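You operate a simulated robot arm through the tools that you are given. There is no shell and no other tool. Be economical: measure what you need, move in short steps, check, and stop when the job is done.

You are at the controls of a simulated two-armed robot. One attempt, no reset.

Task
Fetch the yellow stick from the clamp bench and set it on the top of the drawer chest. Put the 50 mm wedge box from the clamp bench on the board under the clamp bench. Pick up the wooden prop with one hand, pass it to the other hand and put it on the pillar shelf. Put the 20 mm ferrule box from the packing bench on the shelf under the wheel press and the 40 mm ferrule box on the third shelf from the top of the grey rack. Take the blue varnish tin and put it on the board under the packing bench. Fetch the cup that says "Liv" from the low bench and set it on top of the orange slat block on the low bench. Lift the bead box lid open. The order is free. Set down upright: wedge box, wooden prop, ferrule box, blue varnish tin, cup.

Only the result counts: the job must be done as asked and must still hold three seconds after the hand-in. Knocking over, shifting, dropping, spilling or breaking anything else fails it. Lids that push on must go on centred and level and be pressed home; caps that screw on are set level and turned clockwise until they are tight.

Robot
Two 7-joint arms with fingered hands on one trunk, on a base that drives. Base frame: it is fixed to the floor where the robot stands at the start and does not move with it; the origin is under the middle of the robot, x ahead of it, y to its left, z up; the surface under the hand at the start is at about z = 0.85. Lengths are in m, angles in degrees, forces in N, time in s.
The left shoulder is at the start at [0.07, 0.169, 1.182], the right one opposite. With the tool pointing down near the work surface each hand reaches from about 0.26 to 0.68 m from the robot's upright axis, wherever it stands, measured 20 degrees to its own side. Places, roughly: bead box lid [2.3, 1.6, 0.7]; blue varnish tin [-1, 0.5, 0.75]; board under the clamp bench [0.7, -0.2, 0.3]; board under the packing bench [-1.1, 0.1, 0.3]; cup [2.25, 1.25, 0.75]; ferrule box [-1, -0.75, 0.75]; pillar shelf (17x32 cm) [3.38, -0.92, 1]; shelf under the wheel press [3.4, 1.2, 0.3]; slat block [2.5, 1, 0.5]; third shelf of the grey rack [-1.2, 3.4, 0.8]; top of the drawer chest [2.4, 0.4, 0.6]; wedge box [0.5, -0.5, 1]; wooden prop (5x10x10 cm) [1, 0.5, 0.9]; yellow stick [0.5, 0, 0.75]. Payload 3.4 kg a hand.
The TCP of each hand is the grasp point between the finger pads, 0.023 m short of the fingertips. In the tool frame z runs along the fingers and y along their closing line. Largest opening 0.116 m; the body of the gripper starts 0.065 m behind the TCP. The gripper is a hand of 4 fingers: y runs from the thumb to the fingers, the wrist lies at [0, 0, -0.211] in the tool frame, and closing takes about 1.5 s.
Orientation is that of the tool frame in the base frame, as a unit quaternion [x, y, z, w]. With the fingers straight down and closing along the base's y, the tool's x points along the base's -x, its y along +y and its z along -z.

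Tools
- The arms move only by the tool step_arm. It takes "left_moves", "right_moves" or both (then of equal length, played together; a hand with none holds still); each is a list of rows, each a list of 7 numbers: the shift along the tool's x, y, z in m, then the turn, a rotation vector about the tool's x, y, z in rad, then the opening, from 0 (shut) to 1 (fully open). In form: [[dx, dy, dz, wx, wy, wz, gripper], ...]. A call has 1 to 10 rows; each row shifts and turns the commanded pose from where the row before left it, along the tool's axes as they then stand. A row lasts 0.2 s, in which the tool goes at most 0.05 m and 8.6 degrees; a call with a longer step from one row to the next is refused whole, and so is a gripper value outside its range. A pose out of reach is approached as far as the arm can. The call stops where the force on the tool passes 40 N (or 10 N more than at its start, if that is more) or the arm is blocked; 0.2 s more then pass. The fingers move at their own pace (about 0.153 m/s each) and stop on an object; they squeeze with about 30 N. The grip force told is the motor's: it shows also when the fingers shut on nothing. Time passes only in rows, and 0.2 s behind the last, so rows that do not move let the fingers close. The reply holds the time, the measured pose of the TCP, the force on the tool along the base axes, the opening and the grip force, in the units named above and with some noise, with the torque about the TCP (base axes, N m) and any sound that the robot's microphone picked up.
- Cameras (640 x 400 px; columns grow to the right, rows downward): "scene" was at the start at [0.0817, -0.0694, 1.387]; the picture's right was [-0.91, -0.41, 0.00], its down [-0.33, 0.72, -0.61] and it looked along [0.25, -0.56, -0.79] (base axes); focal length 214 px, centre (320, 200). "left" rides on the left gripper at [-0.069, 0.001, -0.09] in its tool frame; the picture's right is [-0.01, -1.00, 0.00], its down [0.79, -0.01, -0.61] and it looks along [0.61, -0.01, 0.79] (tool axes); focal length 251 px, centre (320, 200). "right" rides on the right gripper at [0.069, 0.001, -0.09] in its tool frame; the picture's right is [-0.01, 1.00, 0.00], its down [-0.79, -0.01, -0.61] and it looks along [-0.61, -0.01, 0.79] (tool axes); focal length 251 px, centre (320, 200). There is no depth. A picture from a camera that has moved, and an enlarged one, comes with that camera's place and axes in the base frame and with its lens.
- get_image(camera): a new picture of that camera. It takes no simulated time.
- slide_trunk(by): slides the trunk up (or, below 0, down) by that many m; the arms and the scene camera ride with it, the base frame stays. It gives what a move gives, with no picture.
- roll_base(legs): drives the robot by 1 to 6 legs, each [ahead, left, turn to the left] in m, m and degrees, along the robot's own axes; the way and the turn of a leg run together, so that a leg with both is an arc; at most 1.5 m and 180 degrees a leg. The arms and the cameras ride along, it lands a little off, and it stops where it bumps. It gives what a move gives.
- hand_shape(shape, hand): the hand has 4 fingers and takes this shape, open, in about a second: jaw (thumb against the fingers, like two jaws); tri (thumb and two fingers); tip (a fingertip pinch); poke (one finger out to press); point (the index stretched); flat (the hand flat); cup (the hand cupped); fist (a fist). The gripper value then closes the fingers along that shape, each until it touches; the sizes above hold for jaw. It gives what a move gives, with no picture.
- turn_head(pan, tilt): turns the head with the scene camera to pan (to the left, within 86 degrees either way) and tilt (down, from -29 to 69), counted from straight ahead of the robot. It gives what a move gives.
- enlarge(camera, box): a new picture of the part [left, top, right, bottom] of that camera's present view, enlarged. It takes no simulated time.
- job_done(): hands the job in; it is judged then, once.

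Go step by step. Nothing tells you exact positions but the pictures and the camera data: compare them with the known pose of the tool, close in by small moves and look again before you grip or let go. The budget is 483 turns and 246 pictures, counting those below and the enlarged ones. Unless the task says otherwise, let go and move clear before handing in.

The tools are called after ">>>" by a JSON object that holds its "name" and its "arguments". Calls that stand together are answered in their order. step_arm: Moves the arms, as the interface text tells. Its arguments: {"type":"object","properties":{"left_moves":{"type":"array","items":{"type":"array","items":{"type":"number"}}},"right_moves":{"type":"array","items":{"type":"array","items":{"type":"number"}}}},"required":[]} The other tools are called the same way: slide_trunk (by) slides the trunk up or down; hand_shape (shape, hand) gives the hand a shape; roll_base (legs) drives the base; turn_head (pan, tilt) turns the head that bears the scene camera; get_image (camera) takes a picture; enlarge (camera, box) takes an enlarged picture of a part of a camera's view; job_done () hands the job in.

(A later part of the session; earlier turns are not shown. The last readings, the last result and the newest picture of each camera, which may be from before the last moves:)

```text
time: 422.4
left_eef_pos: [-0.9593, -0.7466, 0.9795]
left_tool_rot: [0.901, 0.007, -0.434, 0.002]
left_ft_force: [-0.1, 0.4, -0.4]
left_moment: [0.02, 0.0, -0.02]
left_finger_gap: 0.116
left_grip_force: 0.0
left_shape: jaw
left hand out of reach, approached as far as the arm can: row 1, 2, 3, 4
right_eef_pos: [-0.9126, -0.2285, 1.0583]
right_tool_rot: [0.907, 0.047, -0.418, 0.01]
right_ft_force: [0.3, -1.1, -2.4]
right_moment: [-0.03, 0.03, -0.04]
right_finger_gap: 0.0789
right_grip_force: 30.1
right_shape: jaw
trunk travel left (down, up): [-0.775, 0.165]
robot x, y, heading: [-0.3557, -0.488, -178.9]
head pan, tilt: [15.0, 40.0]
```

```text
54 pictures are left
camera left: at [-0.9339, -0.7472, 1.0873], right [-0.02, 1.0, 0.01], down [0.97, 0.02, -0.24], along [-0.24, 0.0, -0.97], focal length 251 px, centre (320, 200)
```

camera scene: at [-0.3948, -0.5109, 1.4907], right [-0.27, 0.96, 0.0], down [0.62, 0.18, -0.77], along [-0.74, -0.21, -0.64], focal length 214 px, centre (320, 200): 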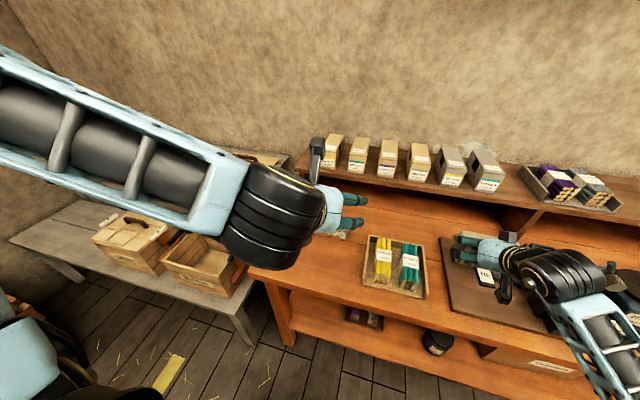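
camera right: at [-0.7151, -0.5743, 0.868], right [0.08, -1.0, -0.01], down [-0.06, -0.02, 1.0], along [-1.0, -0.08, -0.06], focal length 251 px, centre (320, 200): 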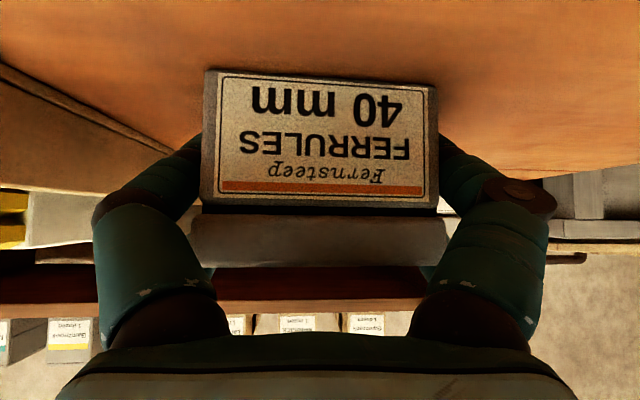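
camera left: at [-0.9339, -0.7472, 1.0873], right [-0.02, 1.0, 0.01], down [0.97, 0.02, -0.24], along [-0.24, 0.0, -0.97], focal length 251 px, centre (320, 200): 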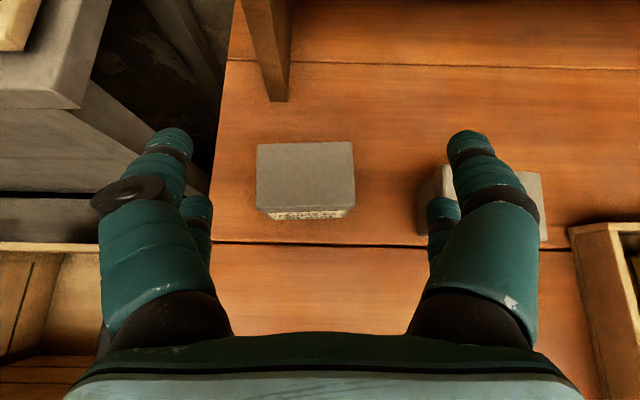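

>>> {"name": "step_arm", "arguments": {"left_moves": [[0, 0.013, 0, 0, 0, 0, 1], [0, 0, 0, 0, 0, 0, 1], [0, 0, 0, 0, 0, 0, 1], [0, 0, 0, 0, 0, 0, 1]], "right_moves": [[-0.0385, 0, -0.03, 0, 0, 0, 0], [-0.0385, 0, -0.03, 0, 0, 0, 0], [-0.0385, 0, -0.03, 0, 0, 0, 0], [0, 0, 0, 0, 0, 0, 0]]}}

>>> {"name": "slide_trunk", "arguments": {"by": -0.08}}

>>> {"name": "get_image", "arguments": {"camera": "left"}}

```text
time: 423.4
left_eef_pos: [-0.9612, -0.7587, 0.9809]
left_tool_rot: [0.902, 0.008, -0.433, 0.003]
left_ft_force: [0.0, 0.3, 0.5]
left_moment: [0.04, 0.0, 0.01]
left_finger_gap: 0.1163
left_grip_force: 0.1
left_shape: jaw
right_eef_pos: [-0.9177, -0.232, 1.2039]
right_tool_rot: [0.908, 0.046, -0.417, 0.011]
right_ft_force: [0.9, -0.2, -1.8]
right_moment: [0.0, 0.0, -0.01]
right_finger_gap: 0.0786
right_grip_force: 30.3
right_shape: jaw
trunk travel left (down, up): [-0.775, 0.165]
robot x, y, heading: [-0.3543, -0.4911, -179.1]
head pan, tilt: [15.0, 40.0]
```

```text
time: 424.6
left_eef_pos: [-0.9602, -0.7582, 0.9013]
left_tool_rot: [0.901, 0.006, -0.433, 0.002]
left_ft_force: [-0.1, -0.7, 0.3]
left_moment: [0.03, 0.03, -0.02]
left_finger_gap: 0.1161
left_grip_force: 0.0
left_shape: jaw
right_eef_pos: [-0.9156, -0.2322, 1.1236]
right_tool_rot: [0.908, 0.046, -0.417, 0.01]
right_ft_force: [0.7, -0.2, -1.9]
right_moment: [-0.01, 0.01, -0.02]
right_finger_gap: 0.0785
right_grip_force: 30.0
right_shape: jaw
trunk travel left (down, up): [-0.695, 0.245]
robot x, y, heading: [-0.3527, -0.4885, -178.9]
head pan, tilt: [15.0, 40.0]
```

```text
53 pictures are left
camera left: at [-0.9352, -0.7589, 1.01], right [-0.02, 1.0, 0.01], down [0.97, 0.02, -0.24], along [-0.24, 0.0, -0.97], focal length 251 px, centre (320, 200)
```

left: 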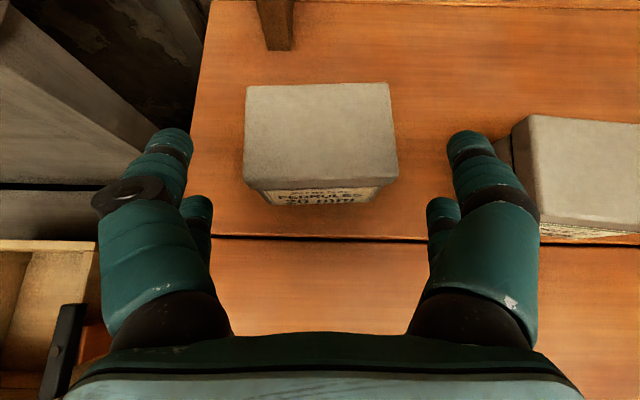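

>>> {"name": "step_arm", "arguments": {"left_moves": [[0.005, 0, 0.02, 0, 0, 0, 1], [0.005, 0, 0.02, 0, 0, 0, 1], [0, 0, 0.008, 0, 0, 0, 1], [0, 0, 0, 0, 0, 0, 1]]}}

>>> {"name": "get_image", "arguments": {"camera": "left"}}

```text
time: 425.6
left_eef_pos: [-0.977, -0.7619, 0.8977]
left_tool_rot: [0.902, 0.007, -0.432, 0.004]
left_ft_force: [0.0, -0.4, -0.1]
left_moment: [-0.01, 0.01, 0.02]
left_finger_gap: 0.1159
left_grip_force: 0.1
left_shape: jaw
left hand out of reach, approached as far as the arm can: row 1, 2, 3
right_eef_pos: [-0.9157, -0.2324, 1.1239]
right_tool_rot: [0.908, 0.046, -0.417, 0.011]
right_ft_force: [0.0, 0.5, -2.3]
right_moment: [0.02, -0.01, 0.03]
right_finger_gap: 0.0787
right_grip_force: 29.8
right_shape: jaw
trunk travel left (down, up): [-0.695, 0.245]
robot x, y, heading: [-0.353, -0.4893, -179.2]
head pan, tilt: [15.0, 40.0]
```

```text
52 pictures are left
camera left: at [-0.9523, -0.7618, 1.0065], right [-0.02, 1.0, 0.01], down [0.97, 0.02, -0.24], along [-0.24, 0.0, -0.97], focal length 251 px, centre (320, 200)
```

left: 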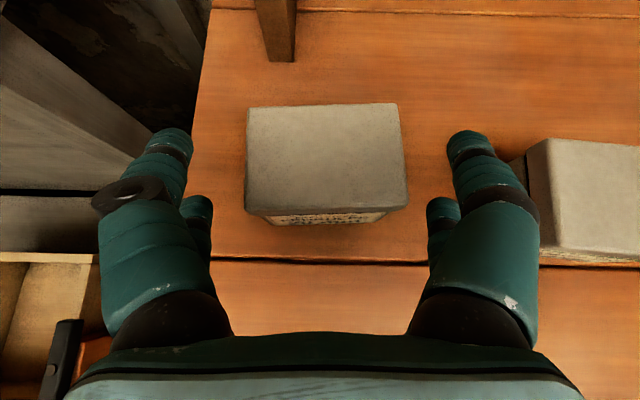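

>>> {"name": "roll_base", "arguments": {"legs": [[0.017, 0, 0]]}}

>>> {"name": "slide_trunk", "arguments": {"by": -0.035}}

>>> {"name": "get_image", "arguments": {"camera": "left"}}

```text
time: 426.3
left_eef_pos: [-0.992, -0.7609, 0.9]
left_tool_rot: [0.901, 0.007, -0.433, 0.003]
left_ft_force: [-0.9, -0.8, 0.5]
left_moment: [-0.02, 0.02, 0.01]
left_finger_gap: 0.1162
left_grip_force: 0.1
left_shape: jaw
right_eef_pos: [-0.9302, -0.2328, 1.1249]
right_tool_rot: [0.907, 0.047, -0.419, 0.011]
right_ft_force: [0.4, -0.3, -2.0]
right_moment: [0.0, 0.01, 0.0]
right_finger_gap: 0.0786
right_grip_force: 30.0
right_shape: jaw
trunk travel left (down, up): [-0.695, 0.245]
robot x, y, heading: [-0.3671, -0.4912, -179.0]
head pan, tilt: [15.0, 40.0]
```

```text
time: 427.1
left_eef_pos: [-0.9927, -0.7616, 0.8622]
left_tool_rot: [0.902, 0.006, -0.431, 0.002]
left_ft_force: [-0.2, 0.8, -0.5]
left_moment: [0.0, -0.03, 0.01]
left_finger_gap: 0.116
left_grip_force: 0.0
left_shape: jaw
right_eef_pos: [-0.9331, -0.2321, 1.0893]
right_tool_rot: [0.908, 0.047, -0.417, 0.011]
right_ft_force: [0.7, 0.9, -3.0]
right_moment: [-0.01, -0.02, 0.01]
right_finger_gap: 0.0786
right_grip_force: 30.5
right_shape: jaw
trunk travel left (down, up): [-0.66, 0.28]
robot x, y, heading: [-0.3716, -0.4838, -179.4]
head pan, tilt: [15.0, 40.0]
```

```text
51 pictures are left
camera left: at [-0.969, -0.7621, 0.9714], right [-0.02, 1.0, 0.01], down [0.97, 0.02, -0.24], along [-0.24, 0.0, -0.97], focal length 251 px, centre (320, 200)
```

left: 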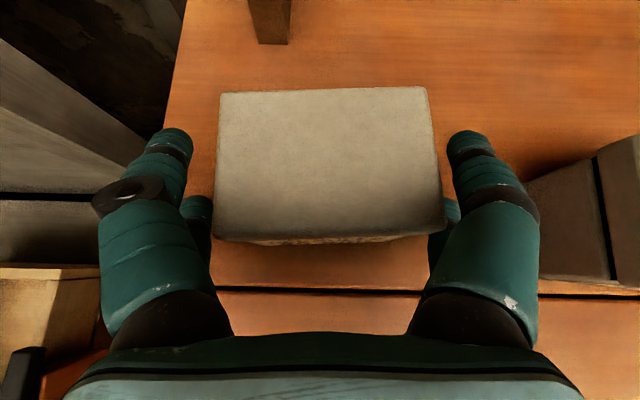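

>>> {"name": "step_arm", "arguments": {"left_moves": [[0, -0.003, 0, 0, 0, 0, 0.7], [0, 0, 0, 0, 0, 0, 0.4], [0, 0, 0, 0, 0, 0, 0], [0, 0, 0, 0, 0, 0, 0], [0, 0, 0, 0, 0, 0, 0], [0, 0, 0, 0, 0, 0, 0]]}}

>>> {"name": "slide_trunk", "arguments": {"by": 0.15}}

>>> {"name": "get_image", "arguments": {"camera": "left"}}

```text
time: 428.5
left_eef_pos: [-0.9926, -0.7586, 0.8652]
left_tool_rot: [0.902, 0.008, -0.431, 0.004]
left_ft_force: [-0.1, -1.3, -0.4]
left_moment: [-0.09, 0.01, 0.0]
left_finger_gap: 0.0781
left_grip_force: 29.4
left_shape: jaw
right_eef_pos: [-0.9331, -0.2321, 1.0879]
right_tool_rot: [0.908, 0.046, -0.417, 0.011]
right_ft_force: [0.2, -0.3, -2.8]
right_moment: [0.01, -0.01, 0.04]
right_finger_gap: 0.0787
right_grip_force: 29.1
right_shape: jaw
trunk travel left (down, up): [-0.66, 0.28]
robot x, y, heading: [-0.3685, -0.4854, -179.0]
head pan, tilt: [15.0, 40.0]
```

```text
time: 430.3
left_eef_pos: [-0.9933, -0.759, 1.0122]
left_tool_rot: [0.903, 0.008, -0.43, 0.004]
left_ft_force: [0.4, 0.4, -3.1]
left_moment: [0.0, -0.08, 0.0]
left_finger_gap: 0.0781
left_grip_force: 29.9
left_shape: jaw
right_eef_pos: [-0.9342, -0.2321, 1.238]
right_tool_rot: [0.908, 0.046, -0.417, 0.011]
right_ft_force: [0.7, -0.1, -3.1]
right_moment: [0.0, 0.04, -0.03]
right_finger_gap: 0.0785
right_grip_force: 30.0
right_shape: jaw
trunk travel left (down, up): [-0.81, 0.13]
robot x, y, heading: [-0.3715, -0.4891, -179.1]
head pan, tilt: [15.0, 40.0]
```

```text
50 pictures are left
camera left: at [-0.9689, -0.7595, 1.1219], right [-0.02, 1.0, 0.01], down [0.97, 0.02, -0.24], along [-0.24, 0.0, -0.97], focal length 251 px, centre (320, 200)
```

left: 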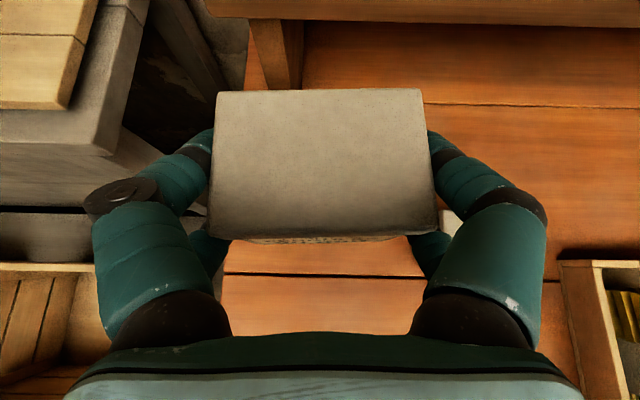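

Both boxes are held. I drive to the grey rack.

>>> {"name": "roll_base", "arguments": {"legs": [[-0.23, 0, 0], [0, -1.3, 0], [0, -1.3, -0.5], [0, -0.8, 0]]}}

>>> {"name": "turn_head", "arguments": {"pan": -20, "tilt": 25}}

>>> {"name": "get_image", "arguments": {"camera": "scene"}}

```text
time: 446.4
left_eef_pos: [-0.802, 2.2436, 1.0114]
left_tool_rot: [0.903, -0.002, -0.43, -0.003]
left_ft_force: [0.7, -1.3, -3.4]
left_moment: [0.03, -0.03, -0.04]
left_finger_gap: 0.078
left_grip_force: 29.7
left_shape: jaw
right_eef_pos: [-0.7308, 2.7666, 1.239]
right_tool_rot: [0.909, 0.036, -0.415, 0.003]
right_ft_force: [-0.8, 0.1, -3.2]
right_moment: [0.04, 0.0, 0.0]
right_finger_gap: 0.0786
right_grip_force: 30.1
right_shape: jaw
trunk travel left (down, up): [-0.81, 0.13]
robot x, y, heading: [-0.1709, 2.5054, 179.7]
head pan, tilt: [15.0, 40.0]
stopped in leg 4: the robot was blocked; the commanded pose is now the measured one
```

```text
time: 447.4
left_eef_pos: [-0.8008, 2.2485, 1.014]
left_tool_rot: [0.903, -0.004, -0.43, -0.002]
left_ft_force: [-0.3, -0.6, -3.1]
left_moment: [0.01, -0.06, -0.01]
left_finger_gap: 0.0781
left_grip_force: 29.6
left_shape: jaw
right_eef_pos: [-0.7281, 2.7736, 1.2378]
right_tool_rot: [0.908, 0.035, -0.417, 0.005]
right_ft_force: [0.1, -0.3, -3.9]
right_moment: [-0.02, -0.01, -0.01]
right_finger_gap: 0.0788
right_grip_force: 29.9
right_shape: jaw
trunk travel left (down, up): [-0.81, 0.13]
robot x, y, heading: [-0.1724, 2.505, 179.5]
head pan, tilt: [-20.0, 25.0]
```

```text
49 pictures are left
camera scene: at [-0.3092, 2.5351, 1.5487], right [0.35, 0.94, 0.0], down [0.4, -0.15, -0.91], along [-0.85, 0.32, -0.42], focal length 214 px, centre (320, 200)
```

scene: 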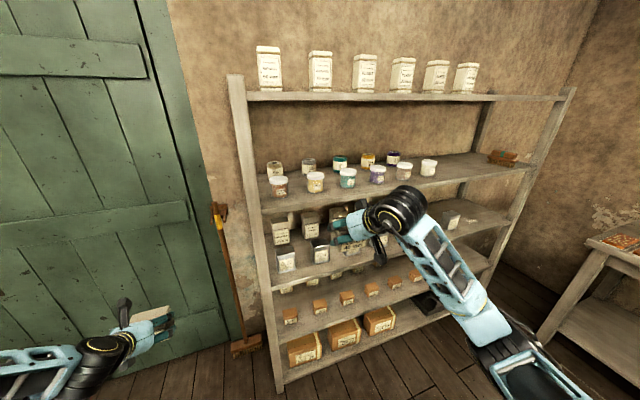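

>>> {"name": "enlarge", "arguments": {"camera": "scene", "box": [250, 140, 560, 340]}}

>>> {"name": "turn_head", "arguments": {"pan": -86, "tilt": 50}}

>>> {"name": "get_image", "arguments": {"camera": "scene"}}

```text
2.00 times, centred on (405, 240) of scene
camera zoom: at [-0.3092, 2.5351, 1.5487], right [0.35, 0.94, 0.0], down [0.4, -0.15, -0.91], along [-0.85, 0.32, -0.42], focal length 429 px, centre (150, 120)
```

zoom: 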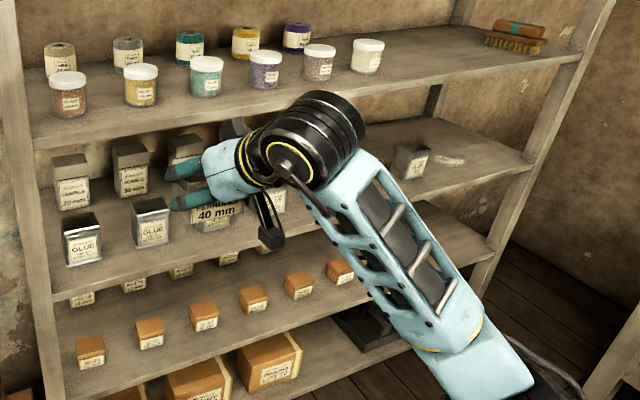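

```text
time: 448.7
left_eef_pos: [-0.8021, 2.2489, 1.0127]
left_tool_rot: [0.903, -0.004, -0.431, -0.002]
left_ft_force: [-0.3, 0.0, -2.4]
left_moment: [-0.02, -0.06, -0.01]
left_finger_gap: 0.0782
left_grip_force: 30.4
left_shape: jaw
right_eef_pos: [-0.7286, 2.774, 1.2379]
right_tool_rot: [0.909, 0.035, -0.416, 0.006]
right_ft_force: [1.1, 0.2, -2.8]
right_moment: [0.01, -0.04, 0.02]
right_finger_gap: 0.0787
right_grip_force: 30.3
right_shape: jaw
trunk travel left (down, up): [-0.81, 0.13]
robot x, y, heading: [-0.1696, 2.503, 179.7]
head pan, tilt: [-85.9, 50.0]
```

```text
47 pictures are left
camera scene: at [-0.228, 2.5812, 1.5112], right [1.0, 0.06, 0.0], down [0.05, -0.76, -0.64], along [-0.04, 0.64, -0.77], focal length 214 px, centre (320, 200)
```

scene: 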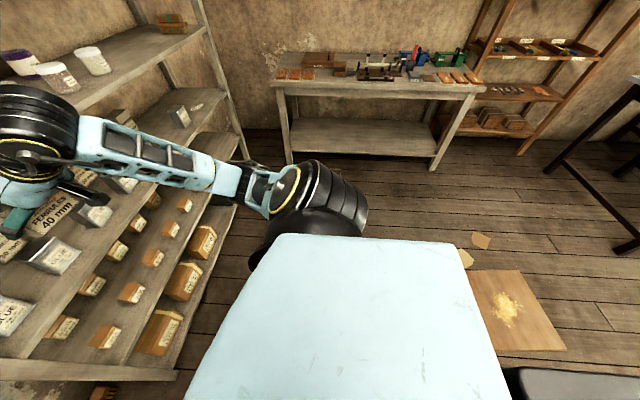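

>>> {"name": "roll_base", "arguments": {"legs": [[0, 0.06, 0], [0.22, 0, 0], [0, -0.75, 0]]}}

>>> {"name": "turn_head", "arguments": {"pan": -15, "tilt": 35}}

>>> {"name": "get_image", "arguments": {"camera": "scene"}}

```text
time: 452.7
left_eef_pos: [-1.0188, 2.4677, 1.0112]
left_tool_rot: [0.903, 0.001, -0.43, 0.007]
left_ft_force: [-2.3, -23.1, -9.1]
left_moment: [0.37, -0.09, -0.08]
left_finger_gap: 0.0789
left_grip_force: 30.2
left_shape: jaw
right_eef_pos: [-0.942, 3.003, 1.2374]
right_tool_rot: [0.909, 0.031, -0.416, 0.006]
right_ft_force: [-0.2, 1.4, -2.9]
right_moment: [-0.06, 0.04, 0.04]
right_finger_gap: 0.0785
right_grip_force: 30.0
right_shape: jaw
trunk travel left (down, up): [-0.81, 0.13]
robot x, y, heading: [-0.3852, 2.7265, 179.0]
head pan, tilt: [-85.9, 50.0]
stopped in leg 3: the force on the tool passed its limit at 73 N (the readings are from after the stop); the commanded pose is now the measured one
```

```text
time: 454.1
left_eef_pos: [-1.0198, 2.4673, 1.0119]
left_tool_rot: [0.902, -0.002, -0.431, 0.001]
left_ft_force: [-0.4, -9.6, -3.0]
left_moment: [0.3, 0.01, -0.14]
left_finger_gap: 0.0789
left_grip_force: 29.8
left_shape: jaw
right_eef_pos: [-0.9416, 2.9979, 1.2397]
right_tool_rot: [0.909, 0.032, -0.417, 0.004]
right_ft_force: [-0.3, 0.0, -2.3]
right_moment: [0.03, 0.02, 0.02]
right_finger_gap: 0.0786
right_grip_force: 30.2
right_shape: jaw
trunk travel left (down, up): [-0.81, 0.13]
robot x, y, heading: [-0.3852, 2.7247, 178.8]
head pan, tilt: [-15.0, 35.0]
```

```text
46 pictures are left
camera scene: at [-0.5221, 2.7473, 1.5329], right [0.28, 0.96, 0.0], down [0.55, -0.16, -0.82], along [-0.79, 0.23, -0.57], focal length 214 px, centre (320, 200)
```

scene: 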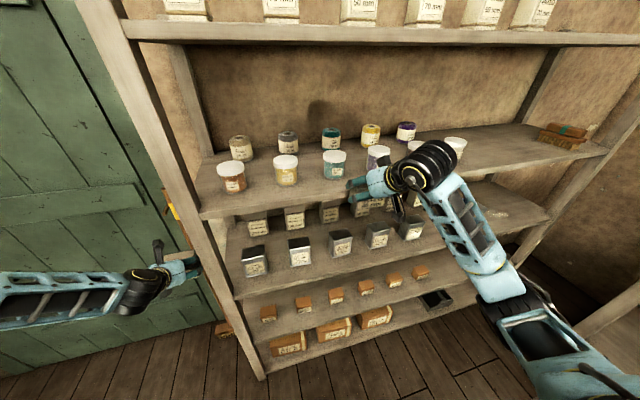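

The left box touched the rack post; I back off and pull the left hand in.

>>> {"name": "roll_base", "arguments": {"legs": [[0, 0.06, 0], [-0.06, 0, 0.5]]}}

>>> {"name": "step_arm", "arguments": {"left_moves": [[0.012, 0, -0.045, 0, 0, 0, 0], [0.012, 0, -0.045, 0, 0, 0, 0], [0.012, 0, -0.045, 0, 0, 0, 0], [0.012, 0, -0.045, 0, 0, 0, 0], [0.012, 0, -0.045, 0, 0, 0, 0], [0, 0, 0, 0, 0, 0, 0]]}}

>>> {"name": "get_image", "arguments": {"camera": "left"}}

```text
time: 455.6
left_eef_pos: [-0.9657, 2.407, 1.0085]
left_tool_rot: [0.904, 0.001, -0.428, 0.005]
left_ft_force: [-0.7, 0.4, -3.5]
left_moment: [0.01, -0.05, 0.04]
left_finger_gap: 0.0786
left_grip_force: 29.4
left_shape: jaw
right_eef_pos: [-0.8927, 2.9383, 1.2335]
right_tool_rot: [0.909, 0.035, -0.414, 0.008]
right_ft_force: [0.2, 0.6, -3.3]
right_moment: [-0.01, -0.01, 0.02]
right_finger_gap: 0.0788
right_grip_force: 29.9
right_shape: jaw
trunk travel left (down, up): [-0.81, 0.13]
robot x, y, heading: [-0.3309, 2.6688, 179.7]
head pan, tilt: [-15.0, 35.0]
```

```text
time: 457.0
left_eef_pos: [-0.7875, 2.4033, 1.0921]
left_tool_rot: [0.902, 0.002, -0.431, 0.004]
left_ft_force: [0.5, -0.2, -3.1]
left_moment: [-0.04, -0.01, -0.01]
left_finger_gap: 0.0781
left_grip_force: 30.3
left_shape: jaw
left hand out of reach, approached as far as the arm can: row 5
right_eef_pos: [-0.8856, 2.9363, 1.2372]
right_tool_rot: [0.908, 0.036, -0.417, 0.006]
right_ft_force: [0.5, 0.3, -2.5]
right_moment: [-0.05, -0.02, -0.02]
right_finger_gap: 0.0785
right_grip_force: 29.6
right_shape: jaw
trunk travel left (down, up): [-0.81, 0.13]
robot x, y, heading: [-0.3294, 2.665, 179.5]
head pan, tilt: [-15.0, 35.0]
```

```text
45 pictures are left
camera left: at [-0.7619, 2.4032, 1.2009], right [-0.01, 1.0, 0.0], down [0.97, 0.01, -0.24], along [-0.24, 0.0, -0.97], focal length 251 px, centre (320, 200)
```

left: 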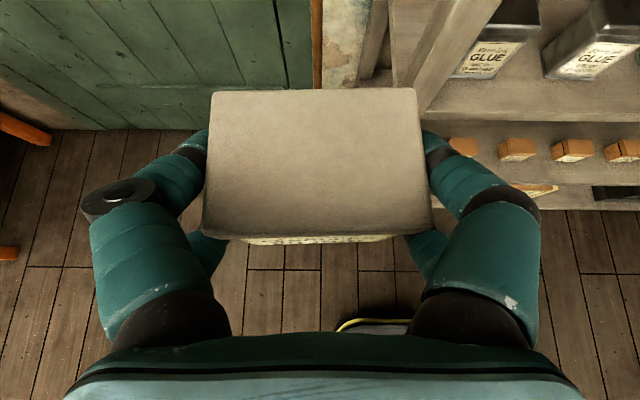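

>>> {"name": "roll_base", "arguments": {"legs": [[0, -0.56, 0]]}}

>>> {"name": "slide_trunk", "arguments": {"by": -0.25}}

>>> {"name": "get_image", "arguments": {"camera": "scene"}}

>>> {"name": "get_image", "arguments": {"camera": "right"}}

```text
time: 460.3
left_eef_pos: [-0.7818, 2.9753, 1.0926]
left_tool_rot: [0.902, -0.001, -0.432, 0.002]
left_ft_force: [0.1, -0.6, -3.3]
left_moment: [0.01, -0.04, -0.02]
left_finger_gap: 0.0782
left_grip_force: 29.6
left_shape: jaw
right_eef_pos: [-0.8755, 3.5069, 1.2392]
right_tool_rot: [0.909, 0.032, -0.416, 0.004]
right_ft_force: [0.3, -0.8, -2.1]
right_moment: [-0.02, 0.02, 0.02]
right_finger_gap: 0.0785
right_grip_force: 30.3
right_shape: jaw
trunk travel left (down, up): [-0.81, 0.13]
robot x, y, heading: [-0.3229, 3.2319, 179.3]
head pan, tilt: [-15.0, 35.0]
```

```text
time: 462.9
left_eef_pos: [-0.7814, 2.9741, 0.8419]
left_tool_rot: [0.902, -0.002, -0.431, 0.002]
left_ft_force: [0.8, -0.1, -3.3]
left_moment: [-0.01, -0.01, 0.02]
left_finger_gap: 0.0785
left_grip_force: 29.5
left_shape: jaw
right_eef_pos: [-0.8744, 3.5079, 0.9883]
right_tool_rot: [0.909, 0.031, -0.416, 0.004]
right_ft_force: [-0.1, 0.2, -2.3]
right_moment: [-0.01, 0.0, -0.03]
right_finger_gap: 0.0787
right_grip_force: 30.1
right_shape: jaw
trunk travel left (down, up): [-0.56, 0.38]
robot x, y, heading: [-0.322, 3.2367, 179.0]
head pan, tilt: [-15.0, 35.0]
```

```text
44 pictures are left
camera scene: at [-0.4568, 3.2583, 1.2829], right [0.28, 0.96, 0.0], down [0.55, -0.16, -0.82], along [-0.79, 0.23, -0.57], focal length 214 px, centre (320, 200)
```

scene: 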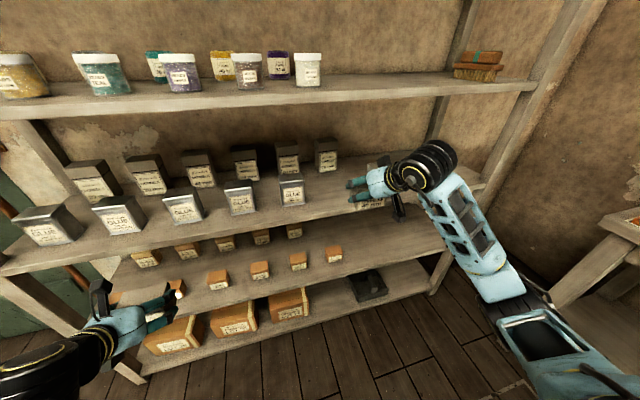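

```text
43 pictures are left
camera right: at [-0.763, 3.5153, 0.9951], right [0.05, -1.0, -0.01], down [-0.06, -0.02, 1.0], along [-1.0, -0.05, -0.06], focal length 251 px, centre (320, 200)
```

right: 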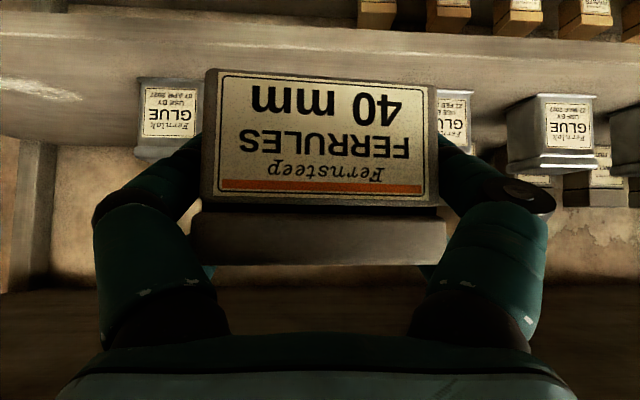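

>>> {"name": "slide_trunk", "arguments": {"by": -0.11}}

>>> {"name": "roll_base", "arguments": {"legs": [[0.13, 0, 0]]}}

>>> {"name": "step_arm", "arguments": {"right_moves": [[-0.0253, 0, 0.0293, 0, 0, 0, 0], [-0.0253, 0, 0.0293, 0, 0, 0, 0], [-0.0253, 0, 0.0293, 0, 0, 0, 0], [0, 0, 0, 0, 0, 0, 0]]}}

>>> {"name": "get_image", "arguments": {"camera": "right"}}

>>> {"name": "get_image", "arguments": {"camera": "scene"}}

```text
time: 464.3
left_eef_pos: [-0.7813, 2.9752, 0.7315]
left_tool_rot: [0.902, -0.002, -0.431, 0.002]
left_ft_force: [-0.5, -0.4, -2.5]
left_moment: [0.02, 0.0, 0.01]
left_finger_gap: 0.0782
left_grip_force: 29.9
left_shape: jaw
right_eef_pos: [-0.8745, 3.5098, 0.8782]
right_tool_rot: [0.909, 0.031, -0.416, 0.004]
right_ft_force: [0.3, -0.5, -2.9]
right_moment: [0.0, 0.01, 0.0]
right_finger_gap: 0.0787
right_grip_force: 29.5
right_shape: jaw
trunk travel left (down, up): [-0.45, 0.49]
robot x, y, heading: [-0.324, 3.2331, 178.7]
head pan, tilt: [-15.0, 35.0]
```

```text
time: 465.6
left_eef_pos: [-0.9103, 2.9777, 0.7318]
left_tool_rot: [0.902, -0.003, -0.431, 0.001]
left_ft_force: [-0.7, -0.4, -2.2]
left_moment: [0.03, -0.06, -0.02]
left_finger_gap: 0.0783
left_grip_force: 30.1
left_shape: jaw
right_eef_pos: [-1.0031, 3.5119, 0.877]
right_tool_rot: [0.909, 0.031, -0.415, 0.004]
right_ft_force: [0.9, -0.4, -3.2]
right_moment: [-0.07, -0.01, -0.03]
right_finger_gap: 0.0785
right_grip_force: 29.9
right_shape: jaw
trunk travel left (down, up): [-0.45, 0.49]
robot x, y, heading: [-0.4492, 3.2356, 178.8]
head pan, tilt: [-15.0, 35.0]
```

```text
time: 466.6
left_eef_pos: [-0.9099, 2.9776, 0.7331]
left_tool_rot: [0.902, -0.002, -0.432, 0.002]
left_ft_force: [0.4, -0.6, -1.7]
left_moment: [0.03, -0.06, 0.0]
left_finger_gap: 0.0782
left_grip_force: 29.7
left_shape: jaw
right_eef_pos: [-1.1191, 3.5059, 0.8777]
right_tool_rot: [0.908, 0.03, -0.417, 0.003]
right_ft_force: [-0.3, -0.4, -3.1]
right_moment: [-0.01, 0.0, -0.01]
right_finger_gap: 0.0787
right_grip_force: 29.9
right_shape: jaw
trunk travel left (down, up): [-0.45, 0.49]
robot x, y, heading: [-0.45, 3.2348, 179.2]
head pan, tilt: [-15.0, 35.0]
```

```text
42 pictures are left
camera right: at [-1.0075, 3.5119, 0.8851], right [0.05, -1.0, -0.01], down [-0.06, -0.02, 1.0], along [-1.0, -0.05, -0.06], focal length 251 px, centre (320, 200)
```

right: 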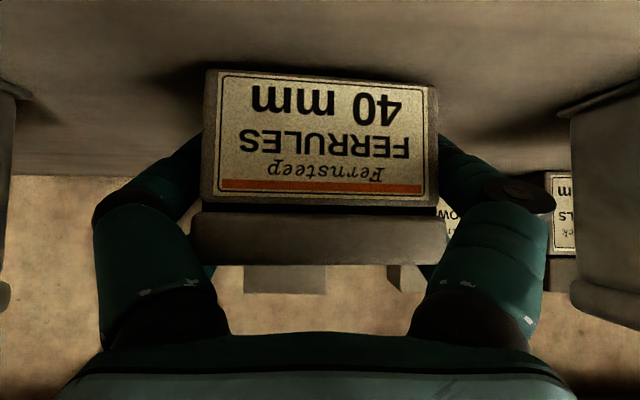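

```text
41 pictures are left
camera scene: at [-0.5843, 3.2609, 1.1729], right [0.28, 0.96, 0.0], down [0.55, -0.16, -0.82], along [-0.79, 0.23, -0.57], focal length 214 px, centre (320, 200)
```

scene: 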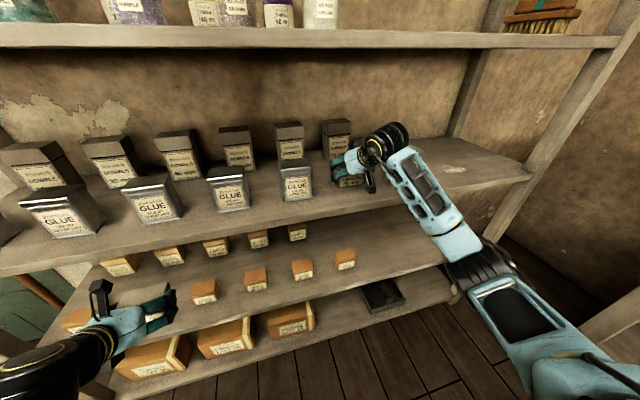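

>>> {"name": "slide_trunk", "arguments": {"by": -0.03}}

>>> {"name": "slide_trunk", "arguments": {"by": -0.006}}

>>> {"name": "slide_trunk", "arguments": {"by": -0.004}}

>>> {"name": "get_image", "arguments": {"camera": "right"}}

```text
time: 467.1
left_eef_pos: [-0.9061, 2.9775, 0.7115]
left_tool_rot: [0.902, -0.002, -0.432, 0.001]
left_ft_force: [-0.3, -0.1, -2.7]
left_moment: [0.04, -0.01, 0.02]
left_finger_gap: 0.0787
left_grip_force: 30.2
left_shape: jaw
right_eef_pos: [-1.119, 3.5049, 0.871]
right_tool_rot: [0.902, 0.031, -0.43, 0.005]
right_ft_force: [3.0, -2.6, 13.2]
right_moment: [0.19, -0.26, -0.09]
right_finger_gap: 0.0786
right_grip_force: 30.2
right_shape: jaw
trunk travel left (down, up): [-0.429, 0.511]
robot x, y, heading: [-0.448, 3.234, 179.1]
head pan, tilt: [-15.0, 35.0]
stopped: the force on the tool passed its limit at 48 N (the readings are from after the stop); the commanded pose is now the measured one
```

```text
time: 467.7
left_eef_pos: [-0.9063, 2.9767, 0.7048]
left_tool_rot: [0.902, -0.001, -0.432, 0.001]
left_ft_force: [0.0, -0.4, -2.7]
left_moment: [0.0, -0.04, -0.01]
left_finger_gap: 0.0784
left_grip_force: 29.9
left_shape: jaw
right_eef_pos: [-1.1203, 3.5051, 0.8707]
right_tool_rot: [0.899, 0.03, -0.437, 0.005]
right_ft_force: [2.2, -1.9, 15.8]
right_moment: [0.24, -0.41, -0.17]
right_finger_gap: 0.0782
right_grip_force: 29.9
right_shape: jaw
trunk travel left (down, up): [-0.424, 0.516]
robot x, y, heading: [-0.4473, 3.2397, 179.3]
head pan, tilt: [-15.0, 35.0]
stopped: the force on the tool passed its limit at 41 N (the readings are from after the stop); the commanded pose is now the measured one
```

```text
time: 468.4
left_eef_pos: [-0.9067, 2.9756, 0.7023]
left_tool_rot: [0.902, -0.002, -0.432, 0.001]
left_ft_force: [-0.6, 0.4, -3.0]
left_moment: [0.0, -0.03, 0.04]
left_finger_gap: 0.0782
left_grip_force: 30.3
left_shape: jaw
right_eef_pos: [-1.1206, 3.5046, 0.8694]
right_tool_rot: [0.897, 0.029, -0.442, 0.006]
right_ft_force: [1.8, -3.7, 15.7]
right_moment: [0.29, -0.53, -0.14]
right_finger_gap: 0.0784
right_grip_force: 30.0
right_shape: jaw
trunk travel left (down, up): [-0.42, 0.52]
robot x, y, heading: [-0.4488, 3.2371, 179.0]
head pan, tilt: [-15.0, 35.0]
stopped: the force on the tool passed its limit at 41 N (the readings are from after the stop); the commanded pose is now the measured one
```

```text
40 pictures are left
camera right: at [-1.0081, 3.5118, 0.8707], right [0.05, -1.0, -0.01], down [0.0, -0.01, 1.0], along [-1.0, -0.05, 0.0], focal length 251 px, centre (320, 200)
```

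right: 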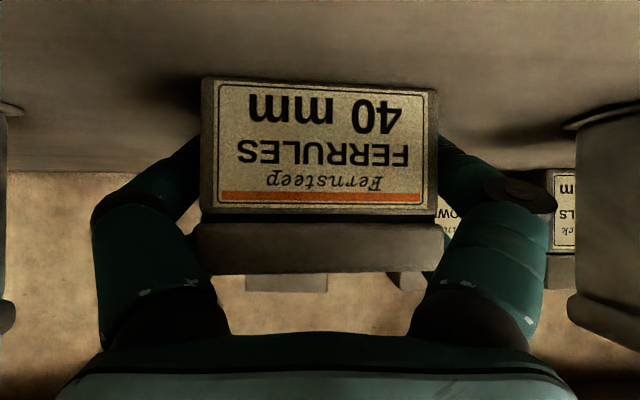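

>>> {"name": "slide_trunk", "arguments": {"by": 0.006}}

>>> {"name": "step_arm", "arguments": {"right_moves": [[0, 0, 0, 0, 0, 0, 0.75], [0, 0, 0, 0, 0, 0, 0.9], [0, 0, 0, 0, 0, 0, 1], [0, 0, 0, 0, 0, 0, 1], [0, 0, 0, 0, 0, 0, 1]]}}

>>> {"name": "step_arm", "arguments": {"right_moves": [[0, 0, -0.02, 0, 0, 0, 1], [0, 0, -0.035, 0, 0, 0, 1], [0.01, 0, -0.035, 0, 0, 0, 1], [0.02, 0, -0.035, 0, 0, 0, 1], [0, 0, 0, 0, 0, 0, 1]]}}

>>> {"name": "get_image", "arguments": {"camera": "right"}}

```text
time: 468.9
left_eef_pos: [-0.9083, 2.9773, 0.7075]
left_tool_rot: [0.902, -0.001, -0.431, 0.002]
left_ft_force: [0.9, -0.1, -3.1]
left_moment: [0.03, -0.06, 0.01]
left_finger_gap: 0.0782
left_grip_force: 30.1
left_shape: jaw
right_eef_pos: [-1.1209, 3.5056, 0.8711]
right_tool_rot: [0.899, 0.029, -0.437, 0.005]
right_ft_force: [2.8, -0.5, 1.1]
right_moment: [0.13, -0.24, -0.09]
right_finger_gap: 0.0784
right_grip_force: 30.0
right_shape: jaw
trunk travel left (down, up): [-0.426, 0.514]
robot x, y, heading: [-0.4485, 3.2377, 179.1]
head pan, tilt: [-15.0, 35.0]
```

```text
time: 470.1
left_eef_pos: [-0.9085, 2.9771, 0.7072]
left_tool_rot: [0.902, -0.002, -0.431, 0.001]
left_ft_force: [-0.5, -0.1, -3.8]
left_moment: [0.01, -0.06, 0.02]
left_finger_gap: 0.0782
left_grip_force: 29.7
left_shape: jaw
right_eef_pos: [-1.1227, 3.5064, 0.8717]
right_tool_rot: [0.899, 0.028, -0.437, 0.005]
right_ft_force: [-0.1, -0.4, -0.3]
right_moment: [-0.03, -0.02, -0.01]
right_finger_gap: 0.1161
right_grip_force: 0.1
right_shape: jaw
trunk travel left (down, up): [-0.426, 0.514]
robot x, y, heading: [-0.45, 3.2412, 178.7]
head pan, tilt: [-15.0, 35.0]
```

```text
time: 471.3
left_eef_pos: [-0.9104, 2.9773, 0.7085]
left_tool_rot: [0.903, -0.003, -0.431, 0.001]
left_ft_force: [1.0, -0.5, -2.8]
left_moment: [0.03, -0.03, 0.02]
left_finger_gap: 0.0783
left_grip_force: 29.9
left_shape: jaw
right_eef_pos: [-1.0047, 3.5125, 0.9252]
right_tool_rot: [0.899, 0.029, -0.437, 0.005]
right_ft_force: [-0.8, 0.0, 0.2]
right_moment: [0.0, 0.01, 0.02]
right_finger_gap: 0.1159
right_grip_force: 0.1
right_shape: jaw
trunk travel left (down, up): [-0.426, 0.514]
robot x, y, heading: [-0.4519, 3.2352, 178.8]
head pan, tilt: [-15.0, 35.0]
```

```text
39 pictures are left
camera right: at [-0.8928, 3.5187, 0.9266], right [0.05, -1.0, -0.01], down [-0.01, -0.01, 1.0], along [-1.0, -0.05, -0.01], focal length 251 px, centre (320, 200)
```

right: 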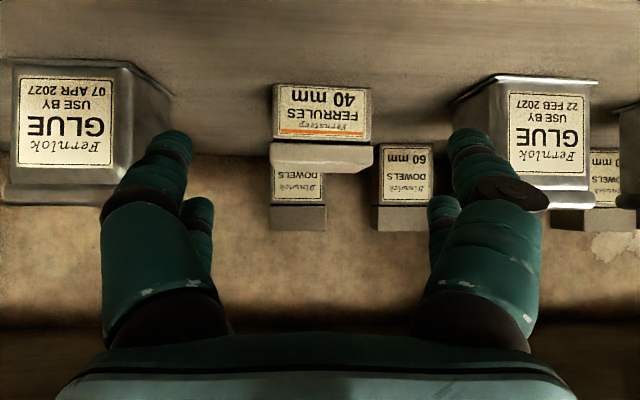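

The 40 mm box stands on the third shelf. Now to the wheel press with the 20 mm box in the left hand.

>>> {"name": "roll_base", "arguments": {"legs": [[-0.12, 0, 0]]}}

>>> {"name": "slide_trunk", "arguments": {"by": 0.4}}

>>> {"name": "roll_base", "arguments": {"legs": [[0, 1.08, 0], [0, 0, -90], [0, 0, -90]]}}

>>> {"name": "turn_head", "arguments": {"pan": 0, "tilt": 20}}

>>> {"name": "get_image", "arguments": {"camera": "scene"}}

```text
time: 472.6
left_eef_pos: [-0.7852, 2.975, 0.7085]
left_tool_rot: [0.902, -0.003, -0.431, 0.001]
left_ft_force: [0.1, -0.3, -3.4]
left_moment: [-0.01, -0.05, 0.0]
left_finger_gap: 0.0782
left_grip_force: 30.2
left_shape: jaw
right_eef_pos: [-0.8817, 3.5105, 0.9245]
right_tool_rot: [0.898, 0.028, -0.439, 0.004]
right_ft_force: [-0.2, 0.7, 0.1]
right_moment: [-0.01, -0.01, 0.02]
right_finger_gap: 0.1159
right_grip_force: 0.1
right_shape: jaw
trunk travel left (down, up): [-0.426, 0.514]
robot x, y, heading: [-0.3299, 3.2362, 179.0]
head pan, tilt: [-15.0, 35.0]
```

```text
time: 476.4
left_eef_pos: [-0.7874, 2.9746, 1.1081]
left_tool_rot: [0.902, -0.002, -0.431, 0.001]
left_ft_force: [1.1, -0.6, -3.2]
left_moment: [0.0, -0.06, -0.04]
left_finger_gap: 0.0783
left_grip_force: 30.1
left_shape: jaw
right_eef_pos: [-0.8822, 3.5099, 1.3258]
right_tool_rot: [0.898, 0.029, -0.438, 0.006]
right_ft_force: [0.3, 0.4, 0.0]
right_moment: [0.03, 0.01, 0.03]
right_finger_gap: 0.1162
right_grip_force: 0.1
right_shape: jaw
trunk travel left (down, up): [-0.826, 0.114]
robot x, y, heading: [-0.3285, 3.2354, 179.0]
head pan, tilt: [-15.0, 35.0]
```

```text
time: 489.6
left_eef_pos: [0.1223, 2.4035, 1.1076]
left_tool_rot: [0.017, 0.902, -0.006, 0.431]
left_ft_force: [-0.1, -0.2, -2.6]
left_moment: [0.02, 0.07, 0.01]
left_finger_gap: 0.078
left_grip_force: 30.0
left_shape: jaw
right_eef_pos: [0.201, 1.8656, 1.325]
right_tool_rot: [-0.013, 0.899, -0.003, 0.438]
right_ft_force: [0.2, -1.1, -0.6]
right_moment: [-0.04, -0.01, 0.0]
right_finger_gap: 0.1157
right_grip_force: 0.0
right_shape: jaw
trunk travel left (down, up): [-0.826, 0.114]
robot x, y, heading: [-0.3438, 2.1611, -2.9]
head pan, tilt: [-15.0, 35.0]
```

```text
time: 490.4
left_eef_pos: [0.1229, 2.4033, 1.1079]
left_tool_rot: [0.018, 0.903, -0.006, 0.43]
left_ft_force: [0.1, 0.3, -3.7]
left_moment: [-0.01, 0.05, 0.03]
left_finger_gap: 0.0783
left_grip_force: 29.7
left_shape: jaw
right_eef_pos: [0.1998, 1.8665, 1.3241]
right_tool_rot: [-0.014, 0.899, -0.002, 0.438]
right_ft_force: [0.0, -0.2, -0.2]
right_moment: [0.01, 0.0, -0.02]
right_finger_gap: 0.1162
right_grip_force: 0.0
right_shape: jaw
trunk travel left (down, up): [-0.826, 0.114]
robot x, y, heading: [-0.3455, 2.1593, -3.0]
head pan, tilt: [0.0, 20.0]
```

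```text
38 pictures are left
camera scene: at [-0.2015, 2.151, 1.5723], right [-0.05, -1.0, 0.0], down [-0.34, 0.02, -0.94], along [0.94, -0.05, -0.34], focal length 214 px, centre (320, 200)
```

scene: 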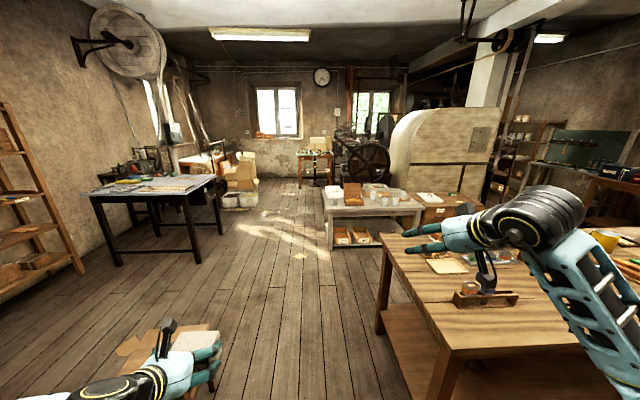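

>>> {"name": "roll_base", "arguments": {"legs": [[0, 0, 3], [1.4, 0.02, 0], [0.9, 0.2, 0]]}}

>>> {"name": "turn_head", "arguments": {"pan": -25, "tilt": 30}}

>>> {"name": "get_image", "arguments": {"camera": "scene"}}

```text
time: 502.2
left_eef_pos: [2.3981, 2.65, 1.1082]
left_tool_rot: [-0.003, 0.902, 0.004, 0.431]
left_ft_force: [0.1, -0.2, -3.1]
left_moment: [-0.02, 0.03, 0.0]
left_finger_gap: 0.0782
left_grip_force: 29.9
left_shape: jaw
right_eef_pos: [2.5008, 2.1169, 1.3253]
right_tool_rot: [-0.034, 0.899, 0.008, 0.437]
right_ft_force: [0.1, -0.3, -0.1]
right_moment: [-0.03, 0.01, 0.03]
right_finger_gap: 0.116
right_grip_force: 0.0
right_shape: jaw
trunk travel left (down, up): [-0.826, 0.114]
robot x, y, heading: [1.9419, 2.3841, -0.3]
head pan, tilt: [0.0, 20.0]
```

```text
time: 503.1
left_eef_pos: [2.3985, 2.6497, 1.1077]
left_tool_rot: [-0.003, 0.902, 0.004, 0.431]
left_ft_force: [0.0, 0.5, -2.8]
left_moment: [-0.01, 0.03, 0.02]
left_finger_gap: 0.0782
left_grip_force: 30.2
left_shape: jaw
right_eef_pos: [2.5016, 2.1164, 1.3244]
right_tool_rot: [-0.035, 0.899, 0.008, 0.437]
right_ft_force: [0.3, -0.8, -0.5]
right_moment: [-0.04, -0.02, -0.01]
right_finger_gap: 0.1157
right_grip_force: 0.0
right_shape: jaw
trunk travel left (down, up): [-0.826, 0.114]
robot x, y, heading: [1.9438, 2.3868, -0.3]
head pan, tilt: [-25.0, 30.0]
```

```text
37 pictures are left
camera scene: at [2.0763, 2.3459, 1.5563], right [-0.43, -0.9, 0.0], down [-0.45, 0.21, -0.87], along [0.78, -0.37, -0.5], focal length 214 px, centre (320, 200)
```

scene: 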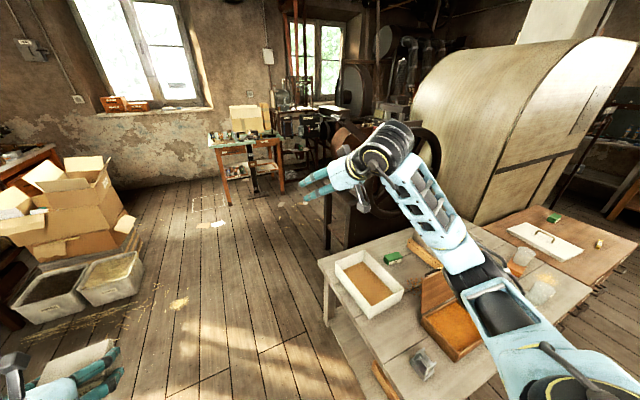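

>>> {"name": "roll_base", "arguments": {"legs": [[0.9, 0.05, 0]]}}

>>> {"name": "turn_head", "arguments": {"pan": -70, "tilt": 35}}

>>> {"name": "get_image", "arguments": {"camera": "scene"}}

```text
time: 507.8
left_eef_pos: [3.2899, 2.7085, 1.1093]
left_tool_rot: [-0.009, 0.902, 0.007, 0.431]
left_ft_force: [0.2, -0.3, -3.1]
left_moment: [0.0, -0.01, -0.02]
left_finger_gap: 0.0782
left_grip_force: 30.0
left_shape: jaw
right_eef_pos: [3.4002, 2.1762, 1.3247]
right_tool_rot: [-0.041, 0.898, 0.012, 0.438]
right_ft_force: [0.0, 0.1, 0.5]
right_moment: [0.0, 0.01, 0.0]
right_finger_gap: 0.1159
right_grip_force: 0.1
right_shape: jaw
trunk travel left (down, up): [-0.826, 0.114]
robot x, y, heading: [2.8424, 2.436, 0.3]
head pan, tilt: [-25.0, 30.0]
```

```text
time: 508.9
left_eef_pos: [3.2905, 2.7084, 1.1072]
left_tool_rot: [-0.01, 0.903, 0.008, 0.43]
left_ft_force: [0.2, 0.5, -2.9]
left_moment: [-0.03, 0.06, 0.03]
left_finger_gap: 0.0783
left_grip_force: 30.4
left_shape: jaw
right_eef_pos: [3.4005, 2.176, 1.3244]
right_tool_rot: [-0.04, 0.898, 0.011, 0.438]
right_ft_force: [-0.6, 0.3, 0.2]
right_moment: [-0.01, -0.02, 0.02]
right_finger_gap: 0.116
right_grip_force: 0.0
right_shape: jaw
trunk travel left (down, up): [-0.826, 0.114]
robot x, y, heading: [2.8376, 2.4359, 0.6]
head pan, tilt: [-70.0, 35.0]
```

```text
36 pictures are left
camera scene: at [2.9208, 2.3545, 1.5486], right [-0.94, -0.35, 0.0], down [-0.2, 0.54, -0.82], along [0.29, -0.77, -0.57], focal length 214 px, centre (320, 200)
```

scene: 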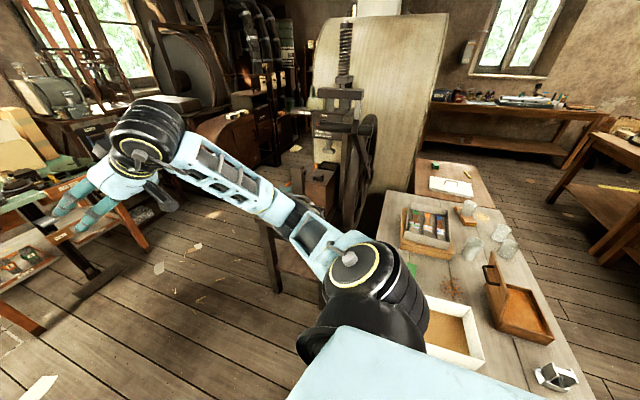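

>>> {"name": "roll_base", "arguments": {"legs": [[0.28, 0, 0], [0, 0, -90.5]]}}

>>> {"name": "slide_trunk", "arguments": {"by": -0.3}}

>>> {"name": "turn_head", "arguments": {"pan": 10, "tilt": 35}}

>>> {"name": "get_image", "arguments": {"camera": "scene"}}

```text
time: 514.8
left_eef_pos: [3.3734, 1.9801, 1.1071]
left_tool_rot: [0.64, 0.636, -0.304, 0.306]
left_ft_force: [0.2, -0.3, -3.2]
left_moment: [0.02, 0.01, 0.0]
left_finger_gap: 0.0782
left_grip_force: 30.7
left_shape: jaw
right_eef_pos: [2.839, 1.8863, 1.3257]
right_tool_rot: [0.616, 0.655, -0.306, 0.313]
right_ft_force: [-0.9, 0.5, 0.0]
right_moment: [0.01, 0.02, 0.0]
right_finger_gap: 0.1156
right_grip_force: 0.0
right_shape: jaw
trunk travel left (down, up): [-0.826, 0.114]
robot x, y, heading: [3.1155, 2.443, -91.3]
head pan, tilt: [-70.0, 35.0]
```

```text
time: 517.8
left_eef_pos: [3.3739, 1.98, 0.8076]
left_tool_rot: [0.641, 0.635, -0.304, 0.305]
left_ft_force: [0.5, -0.2, -2.8]
left_moment: [0.05, 0.02, -0.03]
left_finger_gap: 0.0782
left_grip_force: 29.7
left_shape: jaw
right_eef_pos: [2.8377, 1.8868, 1.0247]
right_tool_rot: [0.616, 0.655, -0.307, 0.313]
right_ft_force: [-0.2, 0.2, 0.5]
right_moment: [0.01, 0.03, -0.04]
right_finger_gap: 0.1161
right_grip_force: 0.0
right_shape: jaw
trunk travel left (down, up): [-0.526, 0.414]
robot x, y, heading: [3.1156, 2.4411, -91.1]
head pan, tilt: [-70.0, 35.0]
```

```text
time: 519.3
left_eef_pos: [3.3726, 1.9796, 0.8066]
left_tool_rot: [0.641, 0.636, -0.303, 0.306]
left_ft_force: [-1.1, -0.4, -2.5]
left_moment: [0.05, 0.0, 0.01]
left_finger_gap: 0.0783
left_grip_force: 30.2
left_shape: jaw
right_eef_pos: [2.8374, 1.886, 1.0256]
right_tool_rot: [0.616, 0.655, -0.307, 0.312]
right_ft_force: [-0.2, -0.6, -0.6]
right_moment: [0.02, 0.0, 0.03]
right_finger_gap: 0.116
right_grip_force: 0.0
right_shape: jaw
trunk travel left (down, up): [-0.526, 0.414]
robot x, y, heading: [3.1158, 2.4412, -91.2]
head pan, tilt: [10.0, 35.0]
```

```text
35 pictures are left
camera scene: at [3.1291, 2.3015, 1.2485], right [-0.99, -0.15, 0.0], down [-0.09, 0.57, -0.82], along [0.12, -0.81, -0.57], focal length 214 px, centre (320, 200)
```

scene: 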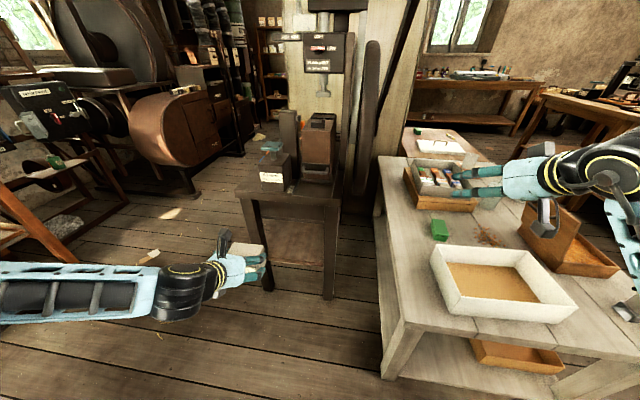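

>>> {"name": "roll_base", "arguments": {"legs": [[0, 0.335, 0], [0, 0, -29]]}}

>>> {"name": "slide_trunk", "arguments": {"by": -0.4}}

>>> {"name": "turn_head", "arguments": {"pan": 15, "tilt": 25}}

>>> {"name": "get_image", "arguments": {"camera": "scene"}}

```text
time: 522.9
left_eef_pos: [3.4624, 1.9065, 0.8069]
left_tool_rot: [0.777, 0.459, -0.369, 0.22]
left_ft_force: [-0.3, 0.0, -2.4]
left_moment: [0.06, -0.05, 0.01]
left_finger_gap: 0.078
left_grip_force: 30.0
left_shape: jaw
right_eef_pos: [2.9469, 2.0788, 1.0243]
right_tool_rot: [0.758, 0.484, -0.373, 0.228]
right_ft_force: [-0.2, 0.7, -0.1]
right_moment: [0.02, 0.01, -0.01]
right_finger_gap: 0.1158
right_grip_force: 0.1
right_shape: jaw
trunk travel left (down, up): [-0.526, 0.414]
robot x, y, heading: [3.4587, 2.4303, -119.9]
head pan, tilt: [10.0, 35.0]
```

```text
time: 526.8
left_eef_pos: [3.4623, 1.9066, 0.4073]
left_tool_rot: [0.777, 0.459, -0.369, 0.222]
left_ft_force: [0.1, 0.2, -2.8]
left_moment: [0.06, -0.02, 0.0]
left_finger_gap: 0.078
left_grip_force: 30.3
left_shape: jaw
right_eef_pos: [2.9456, 2.0787, 0.6247]
right_tool_rot: [0.758, 0.484, -0.374, 0.228]
right_ft_force: [0.2, -0.8, 0.0]
right_moment: [-0.01, -0.01, -0.01]
right_finger_gap: 0.116
right_grip_force: 0.0
right_shape: jaw
trunk travel left (down, up): [-0.126, 0.814]
robot x, y, heading: [3.4552, 2.4359, -119.8]
head pan, tilt: [10.0, 35.0]
```

```text
time: 527.5
left_eef_pos: [3.4639, 1.9069, 0.4092]
left_tool_rot: [0.777, 0.459, -0.37, 0.221]
left_ft_force: [1.0, -0.9, -3.0]
left_moment: [0.08, -0.03, -0.01]
left_finger_gap: 0.0782
left_grip_force: 29.5
left_shape: jaw
right_eef_pos: [2.9465, 2.0779, 0.6253]
right_tool_rot: [0.758, 0.484, -0.373, 0.229]
right_ft_force: [-0.5, 0.4, 0.1]
right_moment: [-0.03, 0.01, 0.01]
right_finger_gap: 0.1158
right_grip_force: 0.1
right_shape: jaw
trunk travel left (down, up): [-0.126, 0.814]
robot x, y, heading: [3.4527, 2.4349, -119.7]
head pan, tilt: [15.0, 25.0]
```

```text
34 pictures are left
camera scene: at [3.4067, 2.2996, 0.8642], right [-0.97, 0.25, 0.0], down [0.11, 0.41, -0.91], along [-0.23, -0.88, -0.42], focal length 214 px, centre (320, 200)
```

scene: 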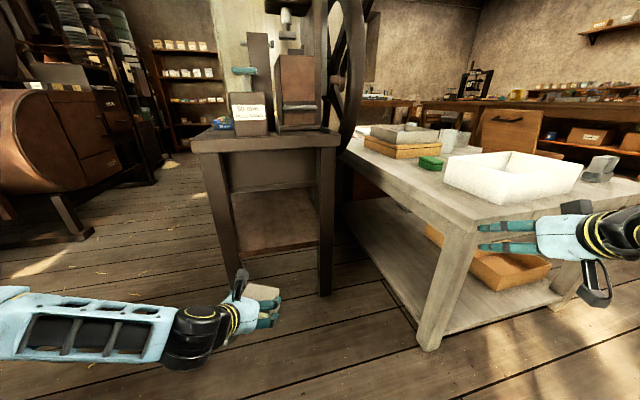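

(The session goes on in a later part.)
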